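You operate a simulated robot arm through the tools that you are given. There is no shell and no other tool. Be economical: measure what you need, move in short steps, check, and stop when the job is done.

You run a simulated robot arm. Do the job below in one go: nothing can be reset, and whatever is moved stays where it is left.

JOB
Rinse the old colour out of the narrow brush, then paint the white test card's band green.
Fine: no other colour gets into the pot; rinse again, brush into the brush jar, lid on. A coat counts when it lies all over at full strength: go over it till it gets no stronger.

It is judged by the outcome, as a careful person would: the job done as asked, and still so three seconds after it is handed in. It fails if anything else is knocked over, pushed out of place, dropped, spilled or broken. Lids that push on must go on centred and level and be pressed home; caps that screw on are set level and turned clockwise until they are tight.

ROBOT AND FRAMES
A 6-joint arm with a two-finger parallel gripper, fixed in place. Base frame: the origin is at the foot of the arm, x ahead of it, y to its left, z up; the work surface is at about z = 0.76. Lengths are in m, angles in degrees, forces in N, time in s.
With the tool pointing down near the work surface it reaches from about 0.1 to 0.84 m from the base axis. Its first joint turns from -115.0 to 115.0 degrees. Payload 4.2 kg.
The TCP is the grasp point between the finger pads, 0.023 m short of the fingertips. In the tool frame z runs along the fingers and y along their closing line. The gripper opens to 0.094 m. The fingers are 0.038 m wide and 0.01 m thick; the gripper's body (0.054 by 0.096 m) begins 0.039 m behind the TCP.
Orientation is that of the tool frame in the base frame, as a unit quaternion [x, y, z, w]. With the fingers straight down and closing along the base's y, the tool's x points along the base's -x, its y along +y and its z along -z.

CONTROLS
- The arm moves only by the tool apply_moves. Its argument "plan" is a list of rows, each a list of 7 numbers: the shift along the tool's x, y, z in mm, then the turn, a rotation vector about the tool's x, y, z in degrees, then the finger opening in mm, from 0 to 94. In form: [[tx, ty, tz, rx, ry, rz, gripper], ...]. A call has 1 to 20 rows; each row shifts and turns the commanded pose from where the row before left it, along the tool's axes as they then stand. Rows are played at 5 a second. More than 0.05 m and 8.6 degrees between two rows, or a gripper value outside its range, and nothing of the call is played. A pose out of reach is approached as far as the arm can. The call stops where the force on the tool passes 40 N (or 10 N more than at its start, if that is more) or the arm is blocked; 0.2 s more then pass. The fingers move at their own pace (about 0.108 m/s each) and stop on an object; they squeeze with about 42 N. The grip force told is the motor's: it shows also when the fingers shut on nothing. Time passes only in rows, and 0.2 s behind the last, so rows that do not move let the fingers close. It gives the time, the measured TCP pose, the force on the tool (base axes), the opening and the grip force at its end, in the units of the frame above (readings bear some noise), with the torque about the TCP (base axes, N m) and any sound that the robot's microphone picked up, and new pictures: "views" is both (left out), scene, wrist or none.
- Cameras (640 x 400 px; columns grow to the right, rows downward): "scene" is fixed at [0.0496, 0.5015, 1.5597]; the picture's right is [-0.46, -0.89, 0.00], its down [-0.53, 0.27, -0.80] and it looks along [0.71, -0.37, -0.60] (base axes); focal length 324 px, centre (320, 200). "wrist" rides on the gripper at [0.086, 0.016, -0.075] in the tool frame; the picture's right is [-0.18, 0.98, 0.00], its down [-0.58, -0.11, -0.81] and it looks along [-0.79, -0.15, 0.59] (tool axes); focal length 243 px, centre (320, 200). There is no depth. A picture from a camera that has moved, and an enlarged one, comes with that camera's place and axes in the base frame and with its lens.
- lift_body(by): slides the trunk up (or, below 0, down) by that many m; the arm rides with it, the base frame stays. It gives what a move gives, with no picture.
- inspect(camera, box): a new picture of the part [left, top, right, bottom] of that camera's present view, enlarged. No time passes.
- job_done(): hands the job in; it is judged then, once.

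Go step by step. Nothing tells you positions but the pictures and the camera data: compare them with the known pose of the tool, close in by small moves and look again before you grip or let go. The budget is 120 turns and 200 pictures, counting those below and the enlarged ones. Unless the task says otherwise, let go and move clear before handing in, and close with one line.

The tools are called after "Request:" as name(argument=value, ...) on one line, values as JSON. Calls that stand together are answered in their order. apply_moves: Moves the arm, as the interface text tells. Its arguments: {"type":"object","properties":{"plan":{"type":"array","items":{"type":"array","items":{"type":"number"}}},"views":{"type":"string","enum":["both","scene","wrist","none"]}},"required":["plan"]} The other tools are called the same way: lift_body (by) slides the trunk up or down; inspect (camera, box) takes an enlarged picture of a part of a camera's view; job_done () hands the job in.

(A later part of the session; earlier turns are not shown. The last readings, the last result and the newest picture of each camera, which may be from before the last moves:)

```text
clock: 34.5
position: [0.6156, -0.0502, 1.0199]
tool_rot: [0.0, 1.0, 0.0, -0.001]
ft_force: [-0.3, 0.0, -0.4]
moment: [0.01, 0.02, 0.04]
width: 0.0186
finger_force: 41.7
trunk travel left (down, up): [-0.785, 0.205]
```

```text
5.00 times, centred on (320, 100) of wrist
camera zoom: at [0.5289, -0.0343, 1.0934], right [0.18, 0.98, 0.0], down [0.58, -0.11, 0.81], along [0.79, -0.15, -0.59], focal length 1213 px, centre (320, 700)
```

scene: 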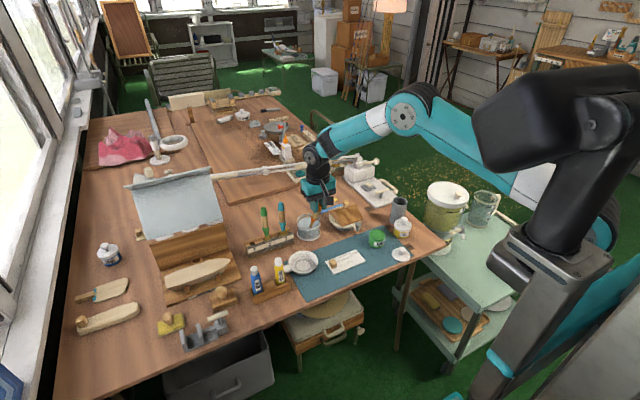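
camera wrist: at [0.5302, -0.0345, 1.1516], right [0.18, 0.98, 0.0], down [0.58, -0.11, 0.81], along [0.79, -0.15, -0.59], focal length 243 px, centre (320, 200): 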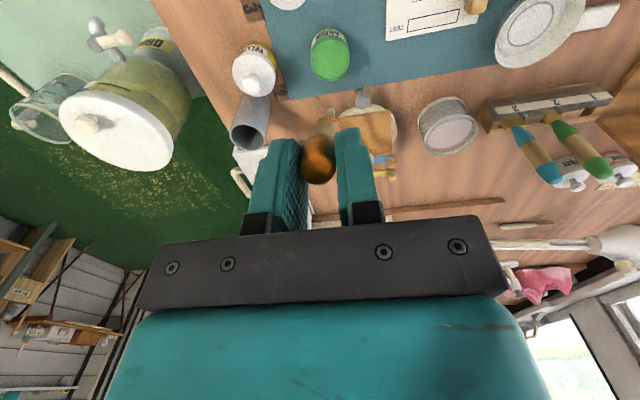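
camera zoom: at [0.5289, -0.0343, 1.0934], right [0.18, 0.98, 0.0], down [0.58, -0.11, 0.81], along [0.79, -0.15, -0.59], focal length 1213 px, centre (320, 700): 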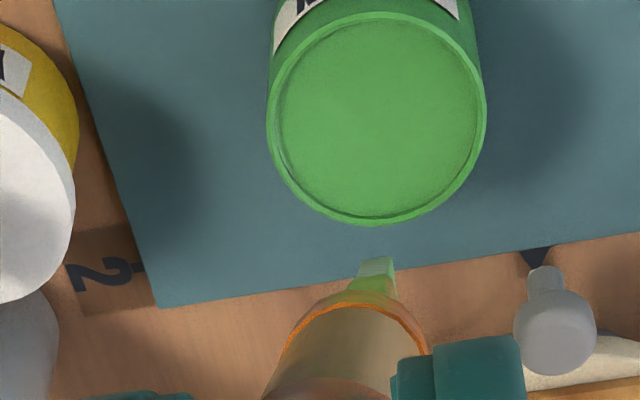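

The bristles have picked up green but look pale. Dipping again gently, with a short dwell.

Request:
apply_moves(plan=[[0, 0, 30, 0, 0, 0, 0], [0, 0, 26, 0, 0, 0, 0], [0, 0, 4, 0, 0, 0, 0], [0, 3, 0.5, 0, 0, 0, 0], [0, -6, 0, 0, 0, 0, 0], [0, 6, 0, 0, 0, 0, 0], [0, -6, 0, 0, 0, 0, 0], [0, 3, 0, 0, 0, 0, 0]], views="none")

Request:
apply_moves(plan=[[0, 0, -30, 0, 0, 0, 0], [0, 0, -30, 0, 0, 0, 0], [0, 0, 0, 0, 0, 0, 0]], views="none")

Request:
inspect(camera="scene", box=[355, 195, 415, 250])

```text
clock: 36.3
position: [0.6163, -0.0531, 0.959]
tool_rot: [0.0, 1.0, 0.0, -0.002]
ft_force: [0.3, -1.0, 2.1]
moment: [-0.15, -0.14, -0.09]
width: 0.0189
finger_force: 42.1
trunk travel left (down, up): [-0.785, 0.205]
```

```text
clock: 37.1
position: [0.6162, -0.0502, 1.0202]
tool_rot: [-0.001, 1.0, 0.0, -0.001]
ft_force: [-0.3, -0.1, -0.6]
moment: [-0.01, 0.01, -0.01]
width: 0.0187
finger_force: 42.3
trunk travel left (down, up): [-0.785, 0.205]
```

```text
7.27 times, centred on (385, 222) of scene
camera zoom: at [0.0496, 0.5015, 1.5597], right [-0.46, -0.89, 0.0], down [-0.53, 0.27, -0.8], along [0.71, -0.37, -0.6], focal length 2360 px, centre (-153, 36)
```

zoom: 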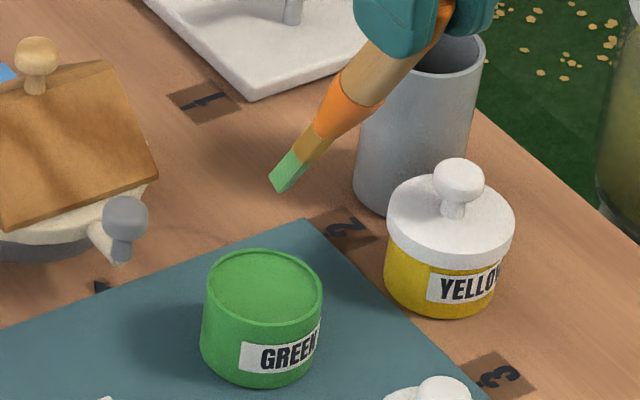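

The load is unchanged, so the brush is fully loaded. Moving over the card for a look.

Request:
apply_moves(plan=[[4, 40, 0, 0, 0, 0, 0], [4, 40, 0, 0, 0, 0, 0], [3, 40, 0, 0, 0, 0, 0], [0, 16, 20, 0, 0, 0, 0], [0, 0, 0, 0, 0, 0, 0]], views="none")

Request:
inspect(camera="scene", box=[320, 225, 400, 275])

Request:
inspect(camera="wrist", box=[260, 30, 400, 130])

```text
clock: 38.3
position: [0.6066, 0.086, 1.0025]
tool_rot: [0.001, 1.0, 0.0, -0.001]
ft_force: [0.3, 0.4, -0.8]
moment: [0.03, 0.01, -0.01]
width: 0.0189
finger_force: 42.1
trunk travel left (down, up): [-0.785, 0.205]
```

```text
8.00 times, centred on (360, 250) of scene
camera zoom: at [0.0496, 0.5015, 1.5597], right [-0.46, -0.89, 0.0], down [-0.53, 0.27, -0.8], along [0.71, -0.37, -0.6], focal length 2596 px, centre (0, -200)
```

zoom: 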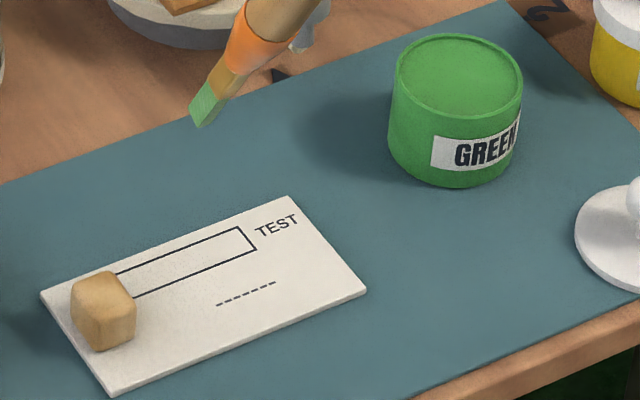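

```text
4.00 times, centred on (330, 80) of wrist
camera zoom: at [0.5196, 0.1028, 1.0744], right [0.18, 0.98, 0.0], down [0.58, -0.11, 0.81], along [0.79, -0.15, -0.59], focal length 970 px, centre (280, 680)
```

zoom: 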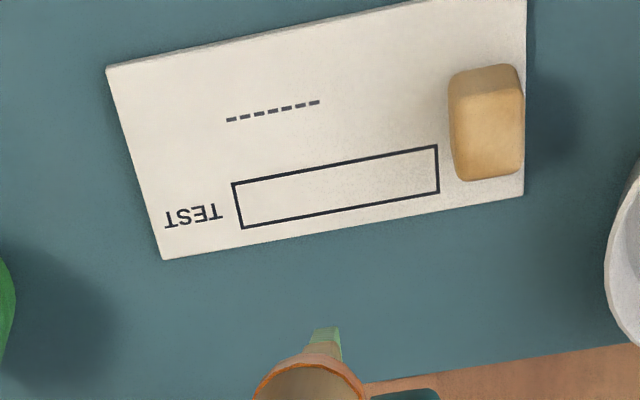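

The band is fully visible at x 0.669–0.684, y 0.058–0.1235, and the wooden block stands just beside it. I'll bring the tip down over the TEST end of the band.

Request:
apply_moves(plan=[[0, -21, 0, 0, 0, 0, 0], [0, 0, 30, 0, 0, 0, 0], [0, 0, 30, 0, 0, 0, 0], [0, 0, 13, 0, 0, 0, 0], [0, 0, 2, 0, 0, 0, 0], [0, 0, 0, 0, 0, 0, 0]], views="none")

Request:
inspect(camera="scene", box=[320, 225, 400, 275])

Request:
inspect(camera="wrist", box=[280, 60, 400, 140])

```text
clock: 39.7
position: [0.6064, 0.0638, 0.9256]
tool_rot: [0.0, 1.0, -0.001, -0.001]
ft_force: [0.0, 0.1, -0.7]
moment: [0.01, 0.01, -0.01]
width: 0.0188
finger_force: 42.5
trunk travel left (down, up): [-0.785, 0.205]
```

```text
8.00 times, centred on (360, 250) of scene
camera zoom: at [0.0496, 0.5015, 1.5597], right [-0.46, -0.89, 0.0], down [-0.53, 0.27, -0.8], along [0.71, -0.37, -0.6], focal length 2596 px, centre (0, -200)
```

zoom: 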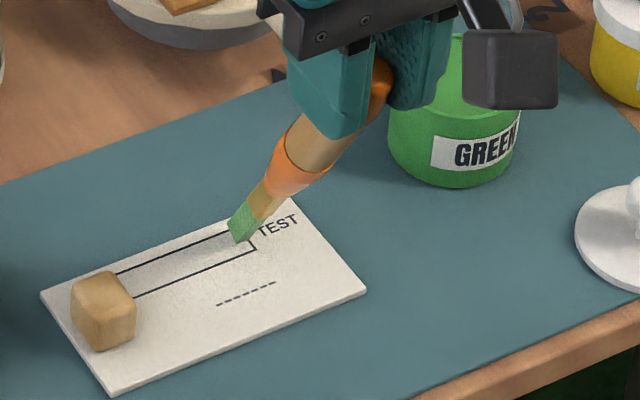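

```text
5.00 times, centred on (340, 100) of wrist
camera zoom: at [0.5196, 0.0801, 0.9986], right [0.18, 0.98, 0.0], down [0.58, -0.11, 0.81], along [0.79, -0.15, -0.59], focal length 1213 px, centre (220, 700)
```

zoom: 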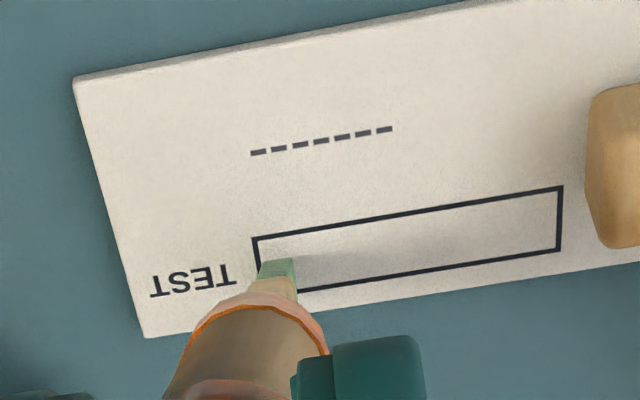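

The tip is just above the band, inside its outline. Lowering by millimetres until contact.

Request:
apply_moves(plan=[[0, 0, 1, 0, 0, 0, 0], [0, 0, 1, 0, 0, 0, 0], [0, 0, 0, 0, 0, 0, 0]], views="none")

Request:
inspect(camera="wrist", box=[280, 60, 400, 140])

```text
clock: 40.5
position: [0.6053, 0.0643, 0.9226]
tool_rot: [0.001, 1.0, 0.0, 0.0]
ft_force: [-0.3, -0.5, 0.4]
moment: [0.02, -0.01, 0.01]
width: 0.0185
finger_force: 42.2
trunk travel left (down, up): [-0.785, 0.205]
```

```text
5.00 times, centred on (340, 100) of wrist
camera zoom: at [0.5191, 0.0806, 0.9963], right [0.18, 0.98, 0.0], down [0.58, -0.11, 0.81], along [0.79, -0.15, -0.59], focal length 1213 px, centre (220, 700)
```

zoom: 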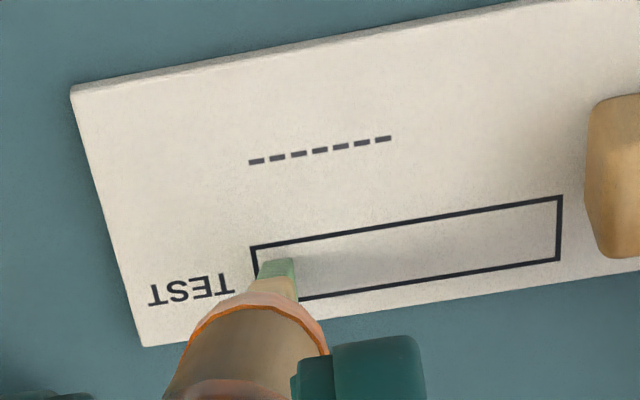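

No contact yet; continuing down.

Request:
apply_moves(plan=[[0, 0, 1, 0, 0, 0, 0], [0, 0, 1, 0, 0, 0, 0], [0, 0, 0, 0, 0, 0, 0]], views="none")

Request:
inspect(camera="wrist", box=[280, 60, 400, 140])

```text
clock: 41.3
position: [0.6056, 0.064, 0.9211]
tool_rot: [0.001, 1.0, 0.0, 0.0]
ft_force: [-0.5, -0.1, 8.3]
moment: [-0.06, -0.46, -0.06]
width: 0.0187
finger_force: 41.8
trunk travel left (down, up): [-0.785, 0.205]
```

```text
5.00 times, centred on (340, 100) of wrist
camera zoom: at [0.5187, 0.0805, 0.9951], right [0.18, 0.98, 0.0], down [0.58, -0.11, 0.81], along [0.79, -0.15, -0.59], focal length 1213 px, centre (220, 700)
```

zoom: 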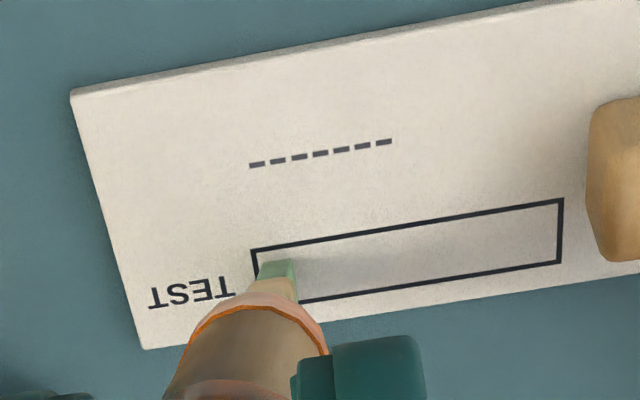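

Contact at 8 N. Easing up by 0.8 mm and making a light stroke along the band.

Request:
apply_moves(plan=[[0, 0, -0.8, 0, 0, 0, 0], [0, 5, 0, 0, 0, 0, 0], [0, 5, 0, 0, 0, 0, 0], [0, 5, 0, 0, 0, 0, 0], [0, 5, 0, 0, 0, 0, 0]], views="none")

Request:
inspect(camera="wrist", box=[260, 60, 380, 140])

Request:
inspect(camera="scene", box=[320, 225, 400, 275])

```text
clock: 42.5
position: [0.6051, 0.0839, 0.9222]
tool_rot: [0.0, 1.0, 0.001, 0.0]
ft_force: [-0.1, -0.3, 2.1]
moment: [-0.09, -0.11, -0.04]
width: 0.0186
finger_force: 41.6
trunk travel left (down, up): [-0.785, 0.205]
```

```text
5.00 times, centred on (320, 100) of wrist
camera zoom: at [0.5182, 0.1004, 0.9956], right [0.18, 0.98, 0.0], down [0.58, -0.11, 0.81], along [0.79, -0.15, -0.59], focal length 1213 px, centre (320, 700)
```

zoom: 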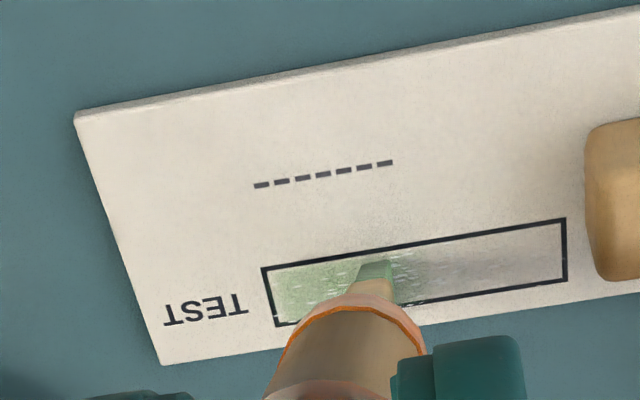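

```text
8.00 times, centred on (360, 250) of scene
camera zoom: at [0.0496, 0.5015, 1.5597], right [-0.46, -0.89, 0.0], down [-0.53, 0.27, -0.8], along [0.71, -0.37, -0.6], focal length 2596 px, centre (0, -200)
```

zoom: 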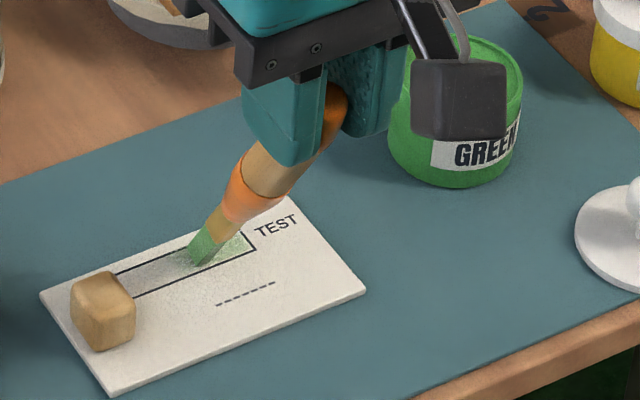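

Paint is going on thinly, and the card isn't moving. Continuing to the block end, then back in other lanes.

Request:
apply_moves(plan=[[0, 5, 0, 0, 0, 0, 0], [0, 5, 0, 0, 0, 0, 0], [0, 5, 0, 0, 0, 0, 0], [0, 5, 0, 0, 0, 0, 0], [0, 5, 0, 0, 0, 0, 0], [0, 5, 0, 0, 0, 0, 0], [0, 5, 0, 0, 0, 0, 0], [-4, 0, 0, 0, 0, 0, 0], [0, -6, 0, 0, 0, 0, 0], [0, -6, 0, 0, 0, 0, 0], [0, -6, 0, 0, 0, 0, 0], [0, -6, 0, 0, 0, 0, 0], [0, -6, 0, 0, 0, 0, 0], [0, -6, 0, 0, 0, 0, 0], [0, -6, 0, 0, 0, 0, 0], [0, -6, 0, 0, 0, 0, 0], [0, -7, 0, 0, 0, 0, 0]], views="none")

Request:
inspect(camera="scene", box=[320, 225, 400, 275])

Request:
inspect(camera="wrist", box=[280, 60, 400, 140])

```text
clock: 46.1
position: [0.6103, 0.0629, 0.9215]
tool_rot: [0.001, 1.0, 0.0, -0.001]
ft_force: [-0.3, 1.4, 2.7]
moment: [0.11, -0.18, 0.08]
width: 0.0186
finger_force: 41.9
trunk travel left (down, up): [-0.785, 0.205]
```

```text
8.00 times, centred on (360, 250) of scene
camera zoom: at [0.0496, 0.5015, 1.5597], right [-0.46, -0.89, 0.0], down [-0.53, 0.27, -0.8], along [0.71, -0.37, -0.6], focal length 2596 px, centre (0, -200)
```

zoom: 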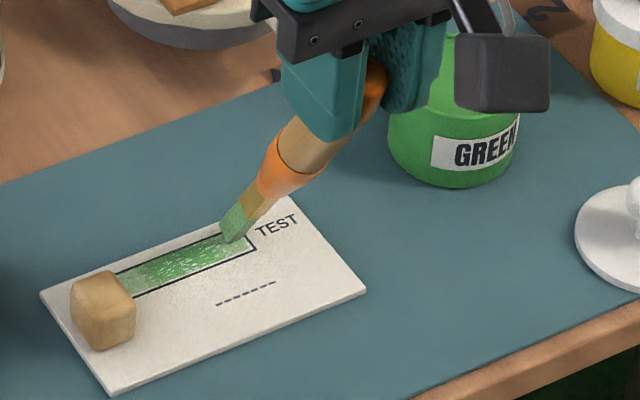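

```text
5.00 times, centred on (340, 100) of wrist
camera zoom: at [0.5226, 0.0806, 0.9949], right [0.19, 0.98, 0.0], down [0.58, -0.11, 0.81], along [0.79, -0.15, -0.59], focal length 1213 px, centre (220, 700)
```

zoom: 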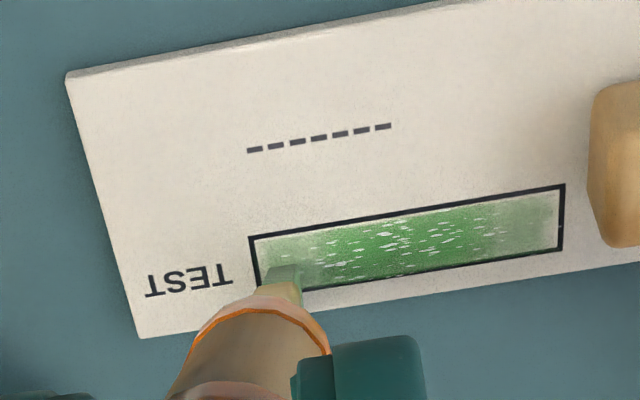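

Coverage is building, with thinner ends. Two more passes with dwell at the ends.

Request:
apply_moves(plan=[[0, 0, 0, 0, 0, 0, 0], [0, 6, 0, 0, 0, 0, 0], [0, 7, 0, 0, 0, 0, 0], [0, 7, 0, 0, 0, 0, 0], [0, 7, 0, 0, 0, 0, 0], [0, 7, 0, 0, 0, 0, 0], [0, 7, 0, 0, 0, 0, 0], [0, 7, 0, 0, 0, 0, 0], [0, 7, 0, 0, 0, 0, 0], [0, 3, 0, 0, 0, 0, 0], [3, -3, 0, 0, 0, 0, 0], [3, 3, 0, 0, 0, 0, 0], [0, -7, 0, 0, 0, 0, 0], [0, -7, 0, 0, 0, 0, 0], [0, -7, 0, 0, 0, 0, 0], [0, -7, 0, 0, 0, 0, 0], [0, -7, 0, 0, 0, 0, 0], [0, -7, 0, 0, 0, 0, 0], [0, -8, 0, 0, 0, 0, 0], [0, -8, 0, 0, 0, 0, 0]], views="none")

Request:
inspect(camera="wrist", box=[280, 60, 400, 140])

```text
clock: 50.3
position: [0.6041, 0.064, 0.9195]
tool_rot: [0.001, 1.0, -0.001, 0.0]
ft_force: [-0.1, 0.8, 1.6]
moment: [0.1, -0.13, 0.05]
width: 0.0189
finger_force: 41.9
trunk travel left (down, up): [-0.785, 0.205]
```

```text
5.00 times, centred on (340, 100) of wrist
camera zoom: at [0.517, 0.0813, 0.9947], right [0.18, 0.98, 0.0], down [0.58, -0.11, 0.81], along [0.79, -0.15, -0.59], focal length 1213 px, centre (220, 700)
```

zoom: 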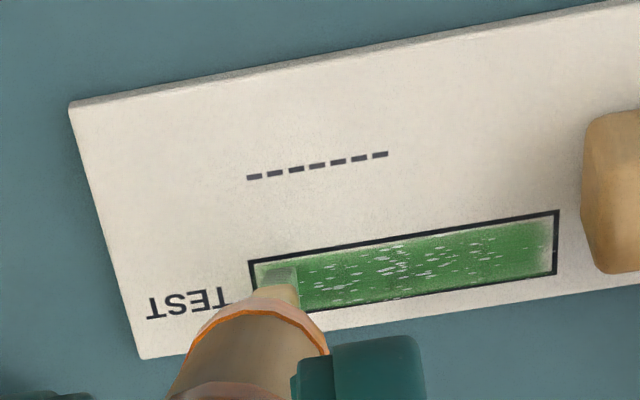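

Some white flecks and a thin end remain, and the bristles look spent. Reloading from the green pot (brush only carries green, so that's safe).

Request:
apply_moves(plan=[[0, 0, -35, 0, 0, 0, 0], [0, 0, -35, 0, 0, 0, 0], [0, 0, -30, 0, 0, 0, 0], [-4, -40, 0, 0, 0, 0, 0], [-4, -40, 0, 0, 0, 0, 0], [-3, -34, 0, 0, 0, 0, 0], [0, 0, 0, 0, 0, 0, 0]], views="none")

Request:
inspect(camera="scene", box=[320, 205, 410, 275])

Request:
apply_moves(plan=[[0, 0, 30, 0, 0, 0, 0], [0, 0, 24, 0, 0, 0, 0], [0, 0, 4, 0, 0, 0, 0], [0, 0, 2.5, 0, 0, 0, 0], [0, 3, 0.5, 0, 0, 0, 0], [0, -6, 0, 0, 0, 0, 0], [0, 6, 0, 0, 0, 0, 0], [0, -3, 0, 0, 0, 0, 0]], views="none")

```text
clock: 51.9
position: [0.6152, -0.0491, 1.0216]
tool_rot: [0.0, 1.0, 0.0, 0.0]
ft_force: [0.7, 0.5, -1.0]
moment: [0.03, 0.02, 0.0]
width: 0.0186
finger_force: 41.6
trunk travel left (down, up): [-0.785, 0.205]
```

```text
5.71 times, centred on (365, 240) of scene
camera zoom: at [0.0496, 0.5015, 1.5597], right [-0.46, -0.89, 0.0], down [-0.53, 0.27, -0.8], along [0.71, -0.37, -0.6], focal length 1854 px, centre (63, -29)
```

zoom: 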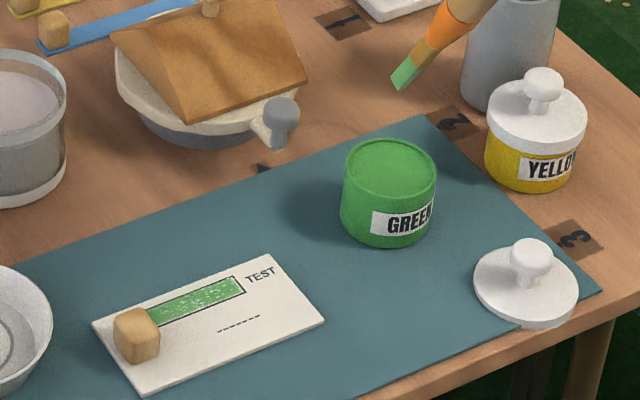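

```text
clock: 53.7
position: [0.6147, -0.0498, 0.9607]
tool_rot: [0.001, 1.0, 0.0, -0.001]
ft_force: [0.2, -0.2, -0.1]
moment: [0.01, 0.04, -0.01]
width: 0.0189
finger_force: 41.5
trunk travel left (down, up): [-0.785, 0.205]
```

Slightly lower for contact, then back to the card.

Request:
apply_moves(plan=[[0, 0, 1.5, 0, 0, 0, 0], [0, 0, 1, 0, 0, 0, 0], [0, 3, 0, 0, 0, 0, 0], [0, -3, 0, 0, 0, 0, 0]], views="none")

Request:
apply_moves(plan=[[0, 0, -32, 0, 0, 0, 0], [0, 0, -31.5, 0, 0, 0, 0], [3, 40, 0, 0, 0, 0, 0], [4, 40, 0, 0, 0, 0, 0], [0, 33, 0, 0, 0, 0, 0], [0, 0, 35, 0, 0, 0, 0], [0, 0, 35, 0, 0, 0, 0], [0, 0, 27, 0, 0, 0, 0], [0, 0, 0, 0, 0, 0, 0]], views="none")

```text
clock: 54.7
position: [0.6142, -0.0503, 0.96]
tool_rot: [0.0, 1.0, 0.0, 0.0]
ft_force: [-0.1, 1.1, 6.8]
moment: [0.41, -0.47, 0.16]
width: 0.0188
finger_force: 42.2
trunk travel left (down, up): [-0.785, 0.205]
```

```text
clock: 56.7
position: [0.6076, 0.0618, 0.9226]
tool_rot: [0.0, 1.0, -0.001, 0.0]
ft_force: [-0.3, 0.6, -0.1]
moment: [0.03, 0.03, -0.01]
width: 0.0191
finger_force: 42.8
trunk travel left (down, up): [-0.785, 0.205]
```

Reloaded. Another set of passes over the whole band.

Request:
apply_moves(plan=[[0, 0, 2, 0, 0, 0, 0], [3, 0, 0, 0, 0, 0, 0], [-6, 0, 0, 0, 0, 0, 0], [3, 5, 0, 0, 0, 0, 0], [0, 7, 0, 0, 0, 0, 0], [0, 7, 0, 0, 0, 0, 0], [0, 7, 0, 0, 0, 0, 0], [0, 7, 0, 0, 0, 0, 0], [0, 7, 0, 0, 0, 0, 0], [0, 7, 0, 0, 0, 0, 0], [0, 7, 0, 0, 0, 0, 0], [0, 5, 0, 0, 0, 0, 0], [0, 2, 0, 0, 0, 0, 0], [4, 0, 0, 0, 0, 0, 0], [-4, 0, 0, 0, 0, 0, 0], [-4, 0, 0, 0, 0, 0, 0], [4, 0, 0, 0, 0, 0, 0]], views="none")

Request:
apply_moves(plan=[[-3, -6, 0, 0, 0, 0, 0], [0, -7, 0, 0, 0, 0, 0], [0, -7, 0, 0, 0, 0, 0], [0, -7, 0, 0, 0, 0, 0], [0, -7, 0, 0, 0, 0, 0], [0, -7, 0, 0, 0, 0, 0], [0, -7, 0, 0, 0, 0, 0], [0, -7, 0, 0, 0, 0, 0], [0, -6, 0, 0, 0, 0, 0], [6, 6, 0, 0, 0, 0, 0], [0, 7, 0, 0, 0, 0, 0], [0, 7, 0, 0, 0, 0, 0], [0, 7, 0, 0, 0, 0, 0], [0, 7, 0, 0, 0, 0, 0], [0, 7, 0, 0, 0, 0, 0], [0, 7, 0, 0, 0, 0, 0], [0, 7, 0, 0, 0, 0, 0], [0, 6, 0, 0, 0, 0, 0], [0, 0, -30, 0, 0, 0, 0]], views="none")

Request:
inspect(camera="wrist", box=[220, 50, 370, 150])

Request:
inspect(camera="scene", box=[320, 225, 380, 265])

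```text
clock: 60.3
position: [0.6083, 0.1234, 0.921]
tool_rot: [0.0, 1.0, 0.0, -0.001]
ft_force: [0.0, 0.0, -0.3]
moment: [-0.03, 0.04, -0.02]
width: 0.019
finger_force: 42.0
trunk travel left (down, up): [-0.785, 0.205]
```

```text
clock: 64.3
position: [0.6044, 0.1252, 0.9507]
tool_rot: [0.0, 1.0, 0.0, -0.001]
ft_force: [0.1, -0.1, 0.6]
moment: [-0.03, 0.01, -0.03]
width: 0.0189
finger_force: 42.3
trunk travel left (down, up): [-0.785, 0.205]
```

```text
4.00 times, centred on (295, 100) of wrist
camera zoom: at [0.5178, 0.1419, 1.0249], right [0.18, 0.98, 0.0], down [0.58, -0.11, 0.81], along [0.79, -0.15, -0.59], focal length 970 px, centre (420, 600)
```

zoom: 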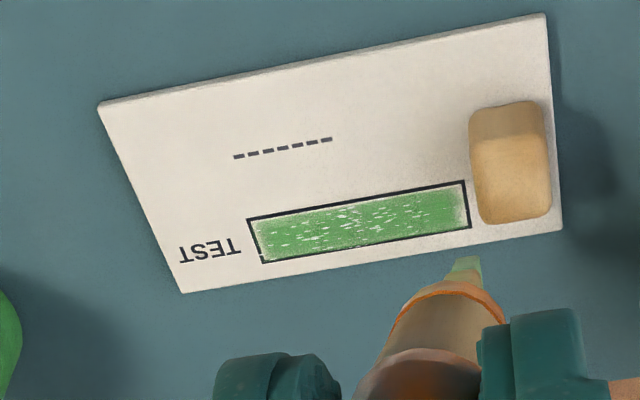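

```text
10.00 times, centred on (350, 245) of scene
camera zoom: at [0.0496, 0.5015, 1.5597], right [-0.46, -0.89, 0.0], down [-0.53, 0.27, -0.8], along [0.71, -0.37, -0.6], focal length 3245 px, centre (20, -250)
```

zoom: 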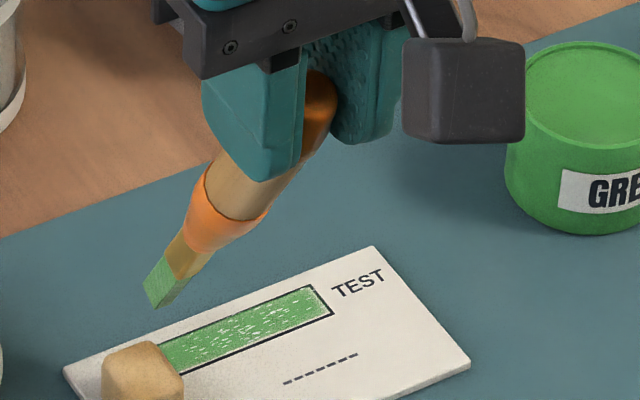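

Those passes barely touched (0 N). Repeating about 1.5 mm lower for real contact.

Request:
apply_moves(plan=[[-2, -3, 29, 0, 0, 0, 0], [0, 0, 2.5, 0, 0, 0, 0], [0, 0, 0, 0, 0, 0, 0], [0, -5, 0, 0, 0, 0, 0], [0, -5, 0, 0, 0, 0, 0]], views="none")

Request:
inspect(camera="wrist", box=[220, 50, 370, 150])

```text
clock: 65.5
position: [0.6059, 0.1121, 0.9209]
tool_rot: [-0.001, 1.0, -0.001, -0.001]
ft_force: [-0.8, 1.2, 2.4]
moment: [0.14, -0.16, 0.07]
width: 0.0187
finger_force: 42.0
trunk travel left (down, up): [-0.785, 0.205]
```

```text
4.00 times, centred on (295, 100) of wrist
camera zoom: at [0.519, 0.1285, 0.9945], right [0.18, 0.98, 0.0], down [0.58, -0.11, 0.81], along [0.79, -0.15, -0.59], focal length 970 px, centre (420, 600)
```

zoom: 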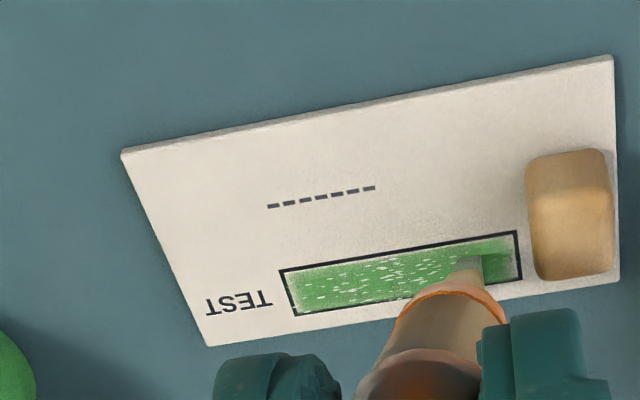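

Contact gives a solid coat. Continuing down the band and back in an adjacent lane.

Request:
apply_moves(plan=[[0, -5, 0, 0, 0, 0, 0], [0, -5, 0, 0, 0, 0, 0], [0, -5, 0, 0, 0, 0, 0], [0, -5, 0, 0, 0, 0, 0], [0, -5, 0, 0, 0, 0, 0], [0, -5, 0, 0, 0, 0, 0], [0, -5, 0, 0, 0, 0, 0], [0, -5, 0, 0, 0, 0, 0], [0, -5, 0, 0, 0, 0, 0], [0, -5, 0, 0, 0, 0, 0], [-4, 0, 0, 0, 0, 0, 0], [0, 6, 0, 0, 0, 0, 0], [0, 6, 0, 0, 0, 0, 0], [0, 6, 0, 0, 0, 0, 0]], views="none")

Request:
apply_moves(plan=[[0, 6, 0, 0, 0, 0, 0], [0, 6, 0, 0, 0, 0, 0], [0, 6, 0, 0, 0, 0, 0], [0, 6, 0, 0, 0, 0, 0], [0, 6, 0, 0, 0, 0, 0], [0, 6, 0, 0, 0, 0, 0], [0, 6, 0, 0, 0, 0, 0], [0, 2, 0, 0, 0, 0, 0], [0, 0, 0, 0, 0, 0, 0], [0, 0, -30, 0, 0, 0, 0], [0, 0, 0, 0, 0, 0, 0]], views="none")

Request:
inspect(camera="wrist", box=[240, 70, 360, 150])

Request:
inspect(camera="scene", box=[320, 225, 380, 265])

```text
clock: 68.5
position: [0.6104, 0.0778, 0.9196]
tool_rot: [0.001, 1.0, 0.001, 0.0]
ft_force: [0.3, -0.9, 2.7]
moment: [-0.1, -0.21, -0.03]
width: 0.0189
finger_force: 42.4
trunk travel left (down, up): [-0.785, 0.205]
```

```text
clock: 70.9
position: [0.6098, 0.1234, 0.95]
tool_rot: [0.0, 1.0, 0.0, -0.001]
ft_force: [0.7, -0.5, -0.2]
moment: [-0.01, 0.03, 0.04]
width: 0.0188
finger_force: 42.5
trunk travel left (down, up): [-0.785, 0.205]
```

```text
5.00 times, centred on (300, 110) of wrist
camera zoom: at [0.5228, 0.1393, 1.0236], right [0.18, 0.98, 0.0], down [0.58, -0.11, 0.81], along [0.79, -0.15, -0.59], focal length 1213 px, centre (420, 650)
```

zoom: 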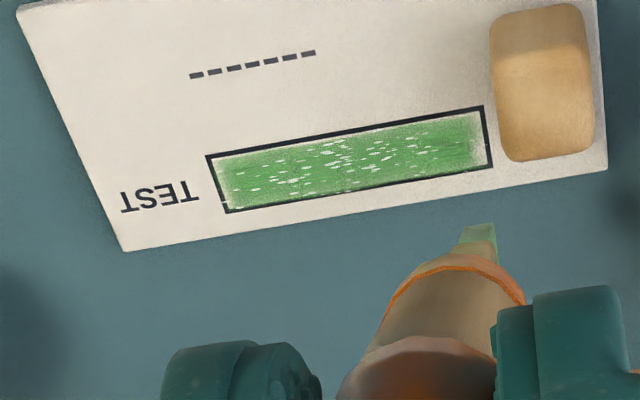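

```text
10.00 times, centred on (350, 245) of scene
camera zoom: at [0.0496, 0.5015, 1.5597], right [-0.46, -0.89, 0.0], down [-0.53, 0.27, -0.8], along [0.71, -0.37, -0.6], focal length 3245 px, centre (20, -250)
```

zoom: 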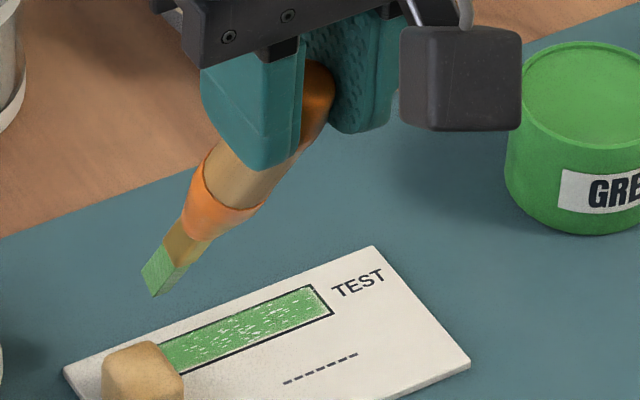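

Some flecks and thin edges remain. Reloading with a firmer dwell, then slow strokes.

Request:
apply_moves(plan=[[0, 0, -36, 0, 0, 0, 0], [0, 0, -36, 0, 0, 0, 0], [-1, -44, 0, 0, 0, 0, 0], [-1, -44, 0, 0, 0, 0, 0], [-2, -43, 0, 0, 0, 0, 0], [-1, -42, 0, 0, 0, 0, 0], [0, 0, 30, 0, 0, 0, 0], [0, 0, 30, 0, 0, 0, 0], [0, 0, 2, 0, 0, 0, 0], [0, 0, 1, 0, 0, 0, 0], [0, 0, 0, 0, 0, 0, 0], [0, 0, 0, 0, 0, 0, 0]], views="none")

```text
clock: 73.5
position: [0.6153, -0.0511, 0.9587]
tool_rot: [0.001, 1.0, 0.0, -0.001]
ft_force: [-0.4, 0.7, 0.6]
moment: [-0.01, 0.01, -0.02]
width: 0.0188
finger_force: 42.4
trunk travel left (down, up): [-0.785, 0.205]
```

Request:
apply_moves(plan=[[0, 0, 1, 0, 0, 0, 0], [0, 0, 1, 0, 0, 0, 0], [0, 4, 0, 0, 0, 0, 0], [0, -4, 0, 0, 0, 0, 0], [4, 0, 0, 0, 0, 0, 0], [-4, 0, 0, 0, 0, 0, 0], [0, 0, 0, 0, 0, 0, 0]], views="none")

Request:
inspect(camera="wrist", box=[270, 60, 370, 140])

```text
clock: 75.1
position: [0.613, -0.0502, 0.9568]
tool_rot: [0.0, 1.0, 0.0, -0.002]
ft_force: [-5.6, 0.9, 14.5]
moment: [0.23, -0.09, 0.1]
width: 0.0186
finger_force: 42.3
trunk travel left (down, up): [-0.785, 0.205]
```

```text
5.00 times, centred on (320, 100) of wrist
camera zoom: at [0.5273, -0.0338, 1.0318], right [0.18, 0.98, 0.0], down [0.58, -0.11, 0.8], along [0.79, -0.15, -0.59], focal length 1213 px, centre (320, 700)
```

zoom: 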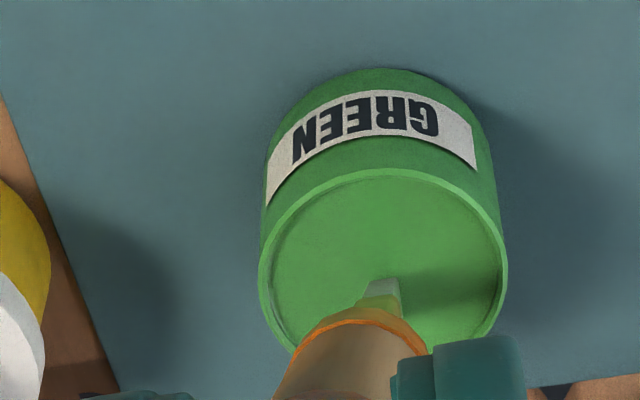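

Loaded (15 N contact). Back to the card for slow strokes.

Request:
apply_moves(plan=[[0, 0, -32, 0, 0, 0, 0], [0, 0, -32, 0, 0, 0, 0], [3, 38, 0, 0, 0, 0, 0], [4, 38, 0, 0, 0, 0, 0], [0, 34, 0, 0, 0, 0, 0], [0, 0, 35, 0, 0, 0, 0], [0, 0, 35, 0, 0, 0, 0], [0, 0, 28, 0, 0, 0, 0], [0, 0, 3, 0, 0, 0, 0], [0, 0, 0, 0, 0, 0, 0]], views="none")

```text
clock: 77.3
position: [0.6095, 0.0588, 0.9214]
tool_rot: [0.0, 1.0, 0.0, -0.001]
ft_force: [0.7, -0.1, 0.3]
moment: [-0.02, 0.05, 0.02]
width: 0.0187
finger_force: 41.6
trunk travel left (down, up): [-0.785, 0.205]
```

Request:
apply_moves(plan=[[0, 0, 1, 0, 0, 0, 0], [0, 0, 1, 0, 0, 0, 0], [0, 0, 0, 0, 0, 0, 0]], views="none")

```text
clock: 78.1
position: [0.6087, 0.0591, 0.9199]
tool_rot: [0.0, 1.0, 0.0, 0.0]
ft_force: [-0.4, -0.8, 6.0]
moment: [-0.02, -0.39, -0.04]
width: 0.0188
finger_force: 41.7
trunk travel left (down, up): [-0.785, 0.205]
```

Contact at 6 N. Slow pass along the band, then look without lifting.

Request:
apply_moves(plan=[[0, 4, 0, 0, 0, 0, 0], [0, 4, 0, 0, 0, 0, 0], [0, 4, 0, 0, 0, 0, 0], [0, 4, 0, 0, 0, 0, 0], [0, 4, 0, 0, 0, 0, 0], [0, 4, 0, 0, 0, 0, 0], [0, 4, 0, 0, 0, 0, 0], [0, 4, 0, 0, 0, 0, 0], [0, 4, 0, 0, 0, 0, 0], [0, 4, 0, 0, 0, 0, 0], [0, 4, 0, 0, 0, 0, 0], [0, 4, 0, 0, 0, 0, 0], [0, 4, 0, 0, 0, 0, 0], [0, 4, 0, 0, 0, 0, 0], [0, 4, 0, 0, 0, 0, 0], [0, 4, 0, 0, 0, 0, 0], [0, 0, 0, 0, 0, 0, 0]], views="none")

Request:
inspect(camera="wrist", box=[220, 70, 370, 150])

Request:
inspect(camera="scene", box=[320, 225, 380, 265])

```text
clock: 81.7
position: [0.6086, 0.124, 0.9189]
tool_rot: [0.0, 1.0, -0.001, -0.001]
ft_force: [-0.4, -1.3, 3.4]
moment: [-0.18, -0.16, -0.07]
width: 0.0189
finger_force: 41.8
trunk travel left (down, up): [-0.785, 0.205]
```

```text
4.27 times, centred on (295, 110) of wrist
camera zoom: at [0.5212, 0.1406, 0.993], right [0.18, 0.98, 0.0], down [0.58, -0.11, 0.81], along [0.79, -0.15, -0.59], focal length 1035 px, centre (427, 584)
```

zoom: 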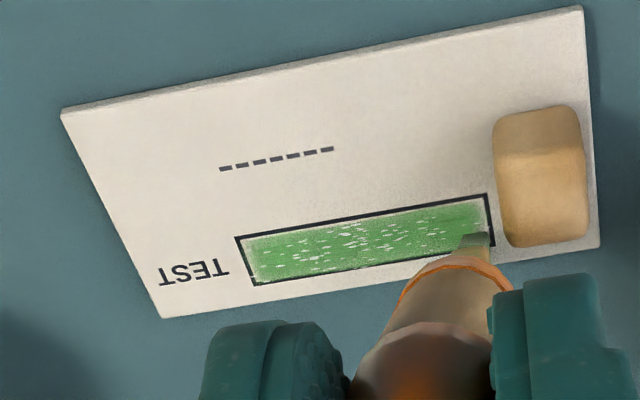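

```text
10.00 times, centred on (350, 245) of scene
camera zoom: at [0.0496, 0.5015, 1.5597], right [-0.46, -0.89, 0.0], down [-0.53, 0.27, -0.8], along [0.71, -0.37, -0.6], focal length 3245 px, centre (20, -250)
```

zoom: 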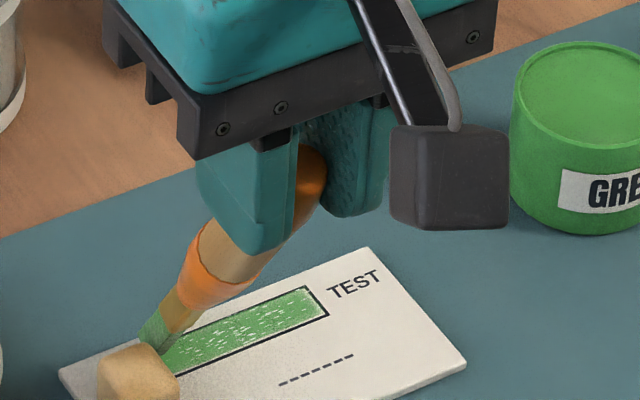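

The card shifted about 1–2 mm from friction, so I'll use less force. Lifting and looking closely at the coat.

Request:
apply_moves(plan=[[0, 0, -20, 0, 0, 0, 0], [0, -20, -20, 0, 0, 0, 0], [0, -20, 0, 0, 0, 0, 0], [0, 0, 0, 0, 0, 0, 0]], views="none")

Request:
inspect(camera="wrist", box=[280, 60, 380, 120])

Request:
inspect(camera="scene", box=[325, 245, 365, 270])

```text
clock: 82.7
position: [0.6096, 0.0844, 0.9593]
tool_rot: [0.001, 1.0, -0.001, -0.001]
ft_force: [-0.1, 0.3, -0.3]
moment: [-0.03, 0.04, 0.01]
width: 0.0185
finger_force: 42.2
trunk travel left (down, up): [-0.785, 0.205]
```

```text
6.40 times, centred on (330, 90) of wrist
camera zoom: at [0.5225, 0.1005, 1.0335], right [0.18, 0.98, 0.0], down [0.58, -0.11, 0.81], along [0.79, -0.15, -0.59], focal length 1553 px, centre (256, 904)
```

zoom: 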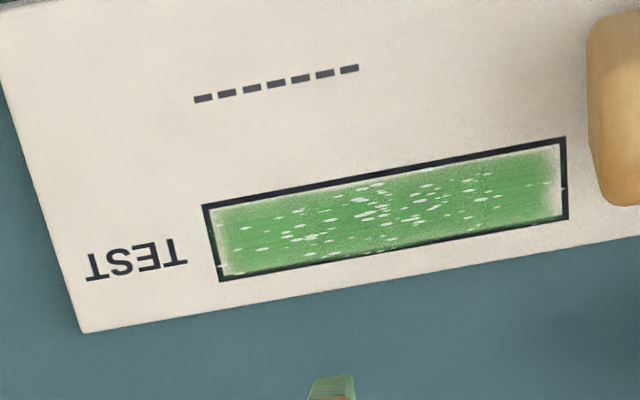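

```text
16.00 times, centred on (345, 258) of scene
camera zoom: at [0.0496, 0.5015, 1.5597], right [-0.46, -0.89, 0.0], down [-0.53, 0.27, -0.8], along [0.71, -0.37, -0.6], focal length 5191 px, centre (-80, -720)
```

zoom: 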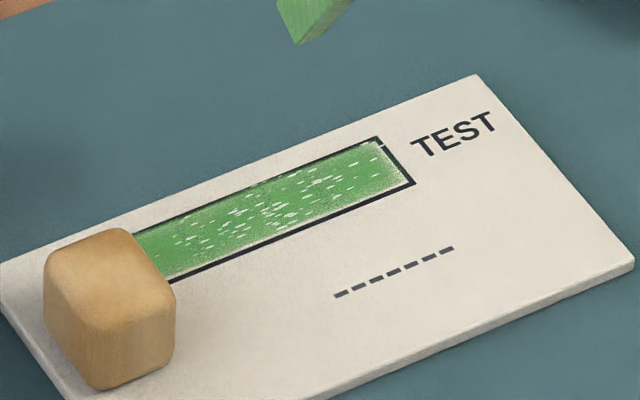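

The coat is more even now but still has flecks. More passes with light pressure.

Request:
apply_moves(plan=[[3, 0, 30, 0, 0, 0, 0], [0, 0, 8.7, 0, 0, 0, 0], [0, 6, 0, 0, 0, 0, 0], [0, 6, 0, 0, 0, 0, 0], [0, 6, 0, 0, 0, 0, 0], [0, 6, 0, 0, 0, 0, 0], [0, 6, 0, 0, 0, 0, 0], [0, 6, 0, 0, 0, 0, 0], [0, -6, 0, 0, 0, 0, 0], [0, -6, 0, 0, 0, 0, 0], [0, -6, 0, 0, 0, 0, 0], [0, -6, 0, 0, 0, 0, 0], [0, -6, 0, 0, 0, 0, 0], [0, -6, 0, 0, 0, 0, 0], [0, -6, 0, 0, 0, 0, 0], [0, -6, 0, 0, 0, 0, 0], [0, -6, 0, 0, 0, 0, 0], [0, -4, 0, 0, 0, 0, 0]], views="none")

Request:
apply_moves(plan=[[-3, 0, 0, 0, 0, 0, 0], [0, 6, 0, 0, 0, 0, 0], [0, 6, 0, 0, 0, 0, 0], [0, 6, 0, 0, 0, 0, 0], [0, 6, 0, 0, 0, 0, 0], [0, 6, 0, 0, 0, 0, 0], [0, 6, 0, 0, 0, 0, 0], [0, 6, 0, 0, 0, 0, 0], [0, 6, 0, 0, 0, 0, 0], [0, 6, 0, 0, 0, 0, 0], [0, 4, 0, 0, 0, 0, 0], [-2, 0, 0, 0, 0, 0, 0], [0, -6, 0, 0, 0, 0, 0], [0, -6, 0, 0, 0, 0, 0], [0, -6, 0, 0, 0, 0, 0], [0, 0, 0, 0, 0, 0, 0]], views="none")

Request:
apply_moves(plan=[[0, -6, 0, 0, 0, 0, 0], [0, -6, 0, 0, 0, 0, 0], [0, -6, 0, 0, 0, 0, 0], [0, 0, -20, 0, 0, 0, 0], [0, 0, -20, 0, 0, 0, 0], [0, 0, 0, 0, 0, 0, 0]], views="none")

Request:
inspect(camera="wrist", box=[280, 60, 380, 120])

Request:
inspect(camera="scene", box=[325, 245, 365, 270])

```text
clock: 86.5
position: [0.6042, 0.0614, 0.9205]
tool_rot: [0.001, 1.0, 0.001, -0.001]
ft_force: [-0.3, 0.2, 0.1]
moment: [0.0, 0.02, 0.0]
width: 0.0188
finger_force: 42.1
trunk travel left (down, up): [-0.785, 0.205]
```

```text
clock: 89.9
position: [0.61, 0.1016, 0.9208]
tool_rot: [0.0, 1.0, 0.0, -0.001]
ft_force: [0.2, 0.2, -0.7]
moment: [0.04, 0.03, 0.0]
width: 0.0189
finger_force: 42.1
trunk travel left (down, up): [-0.785, 0.205]
```

```text
clock: 91.3
position: [0.6118, 0.0828, 0.9603]
tool_rot: [-0.001, 1.0, -0.001, -0.001]
ft_force: [-0.3, 0.4, -0.8]
moment: [0.0, 0.0, 0.0]
width: 0.0188
finger_force: 42.2
trunk travel left (down, up): [-0.785, 0.205]
```

```text
6.40 times, centred on (330, 90) of wrist
camera zoom: at [0.5249, 0.0999, 1.0334], right [0.18, 0.98, 0.0], down [0.58, -0.11, 0.81], along [0.79, -0.15, -0.59], focal length 1553 px, centre (256, 904)
```

zoom: 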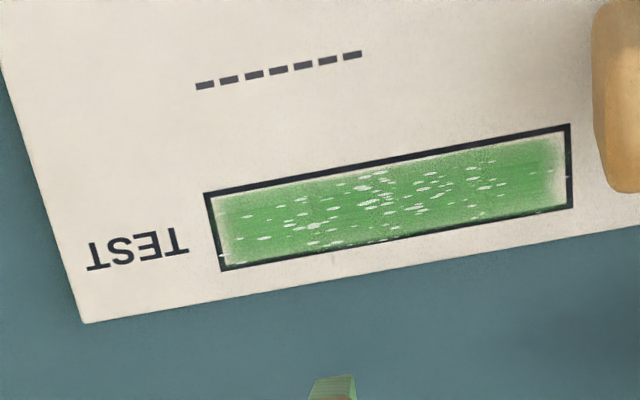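

```text
16.00 times, centred on (345, 258) of scene
camera zoom: at [0.0496, 0.5015, 1.5597], right [-0.46, -0.89, 0.0], down [-0.53, 0.27, -0.8], along [0.71, -0.37, -0.6], focal length 5191 px, centre (-80, -720)
```

zoom: 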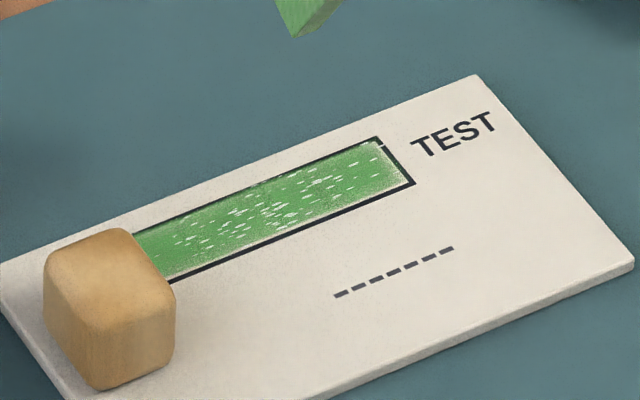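

Those last passes had no contact, so little changed. I'll get real contact (about 2–4 N) and start from the block end so the card's drift cancels.

Request:
apply_moves(plan=[[4, 37, 0, 0, 0, 0, 0], [0, 0, 35, 0, 0, 0, 0], [0, 0, 4.5, 0, 0, 0, 0], [0, 0, 1, 0, 0, 0, 0], [0, 0, 0.5, 0, 0, 0, 0], [0, 0, 0, 0, 0, 0, 0]], views="none")

```text
clock: 92.7
position: [0.6076, 0.1211, 0.919]
tool_rot: [-0.001, 1.0, -0.001, 0.0]
ft_force: [-0.1, -0.4, 5.3]
moment: [-0.02, -0.23, -0.03]
width: 0.0192
finger_force: 41.6
trunk travel left (down, up): [-0.785, 0.205]
```

Request:
apply_moves(plan=[[0, 0, -0.3, 0, 0, 0, 0], [3, 0, 0, 0, 0, 0, 0], [-6, 0, 0, 0, 0, 0, 0], [3, 0, 0, 0, 0, 0, 0], [0, -5, 0, 0, 0, 0, 0], [0, -5, 0, 0, 0, 0, 0], [0, -5, 0, 0, 0, 0, 0], [0, -5, 0, 0, 0, 0, 0], [0, -5, 0, 0, 0, 0, 0], [0, -5, 0, 0, 0, 0, 0], [0, -5, 0, 0, 0, 0, 0], [0, -5, 0, 0, 0, 0, 0], [0, -5, 0, 0, 0, 0, 0], [0, -5, 0, 0, 0, 0, 0], [0, -5, 0, 0, 0, 0, 0], [0, -5, 0, 0, 0, 0, 0], [3, 0, 0, 0, 0, 0, 0], [-6, 0, 0, 0, 0, 0, 0], [3, 0, 0, 0, 0, 0, 0]], views="none")

Request:
inspect(camera="wrist", box=[280, 60, 400, 140])

Request:
inspect(camera="scene", box=[325, 245, 365, 270])

```text
clock: 96.7
position: [0.6071, 0.0603, 0.9192]
tool_rot: [0.0, 1.0, -0.001, 0.0]
ft_force: [0.1, -0.5, -1.0]
moment: [0.01, 0.02, 0.02]
width: 0.0186
finger_force: 41.9
trunk travel left (down, up): [-0.785, 0.205]
```

```text
5.00 times, centred on (340, 100) of wrist
camera zoom: at [0.5195, 0.0771, 0.9933], right [0.18, 0.98, 0.0], down [0.58, -0.11, 0.81], along [0.79, -0.15, -0.59], focal length 1213 px, centre (220, 700)
```

zoom: 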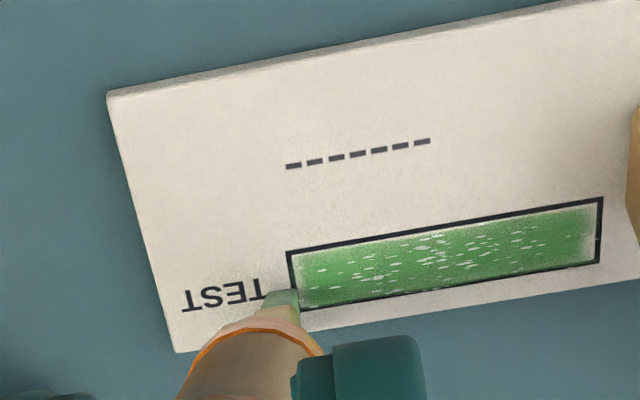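

```text
16.00 times, centred on (345, 258) of scene
camera zoom: at [0.0496, 0.5015, 1.5597], right [-0.46, -0.89, 0.0], down [-0.53, 0.27, -0.8], along [0.71, -0.37, -0.6], focal length 5191 px, centre (-80, -720)
```

zoom: 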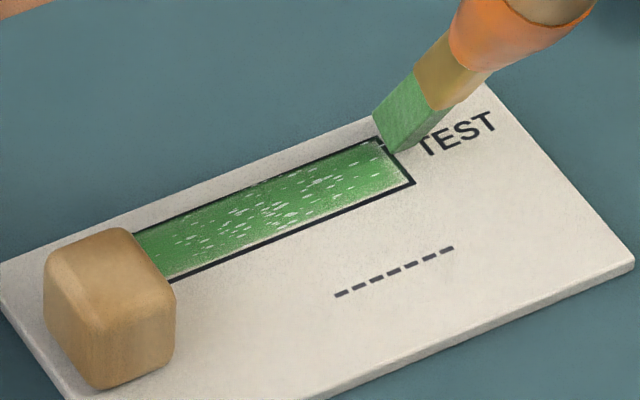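

The card has crept about 5 mm towards +y from friction. I'll reload and then stroke only in −y with contact, which should also ease it back.

Request:
apply_moves(plan=[[0, 0, -34, 0, 0, 0, 0], [0, 0, -34, 0, 0, 0, 0], [0, 0, -34, 0, 0, 0, 0], [-3, -40, 0, 0, 0, 0, 0], [-3, -40, 0, 0, 0, 0, 0], [-1, -31, 0, 0, 0, 0, 0], [0, 0, 30, 0, 0, 0, 0], [0, 0, 30, 0, 0, 0, 0], [0, 0, 3, 0, 0, 0, 0], [0, 0, 1, 0, 0, 0, 0], [0, 0, 1, 0, 0, 0, 0], [0, 0, 0, 0, 0, 0, 0]], views="none")

```text
clock: 99.3
position: [0.6138, -0.0495, 0.9568]
tool_rot: [0.001, 1.0, 0.0, -0.001]
ft_force: [-2.4, -1.6, 13.1]
moment: [-0.02, -0.64, 0.02]
width: 0.0186
finger_force: 41.9
trunk travel left (down, up): [-0.785, 0.205]
```

Loaded. Going to the block end of the band and lowering.

Request:
apply_moves(plan=[[0, 0, 0, 0, 0, 0, 0], [0, 0, -31, 0, 0, 0, 0], [0, 0, -31, 0, 0, 0, 0], [2, 44, 0, 0, 0, 0, 0], [2, 44, 0, 0, 0, 0, 0], [2, 44, 0, 0, 0, 0, 0], [0, 40, 0, 0, 0, 0, 0], [0, 0, 35, 0, 0, 0, 0], [0, 0, 35, 0, 0, 0, 0], [0, 0, 27, 0, 0, 0, 0], [0, 0, 1.5, 0, 0, 0, 0], [0, 0, 0, 0, 0, 0, 0]], views="none")

Request:
inspect(camera="wrist", box=[220, 60, 370, 150])

Request:
inspect(camera="scene", box=[320, 225, 380, 265])

```text
clock: 101.9
position: [0.607, 0.1215, 0.9186]
tool_rot: [0.0, 1.0, 0.0, -0.001]
ft_force: [-0.8, 0.0, 1.5]
moment: [0.01, -0.09, 0.0]
width: 0.0191
finger_force: 41.6
trunk travel left (down, up): [-0.785, 0.205]
```

```text
4.27 times, centred on (295, 105) of wrist
camera zoom: at [0.52, 0.138, 0.9926], right [0.18, 0.98, 0.0], down [0.58, -0.11, 0.81], along [0.79, -0.15, -0.59], focal length 1035 px, centre (427, 605)
```

zoom: 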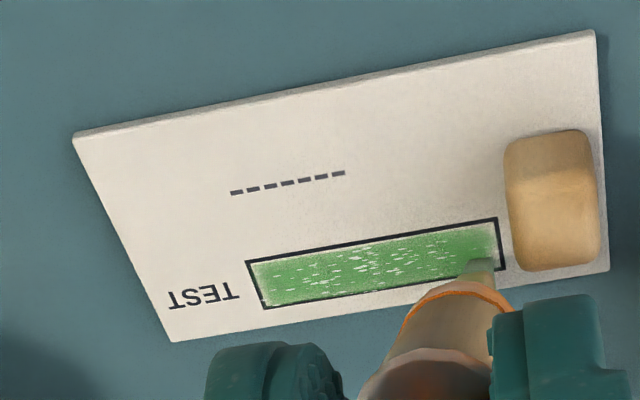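

```text
10.00 times, centred on (350, 245) of scene
camera zoom: at [0.0496, 0.5015, 1.5597], right [-0.46, -0.89, 0.0], down [-0.53, 0.27, -0.8], along [0.71, -0.37, -0.6], focal length 3245 px, centre (20, -250)
```

zoom: 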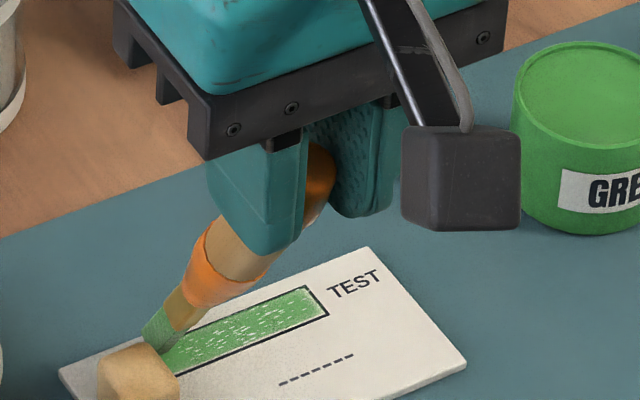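

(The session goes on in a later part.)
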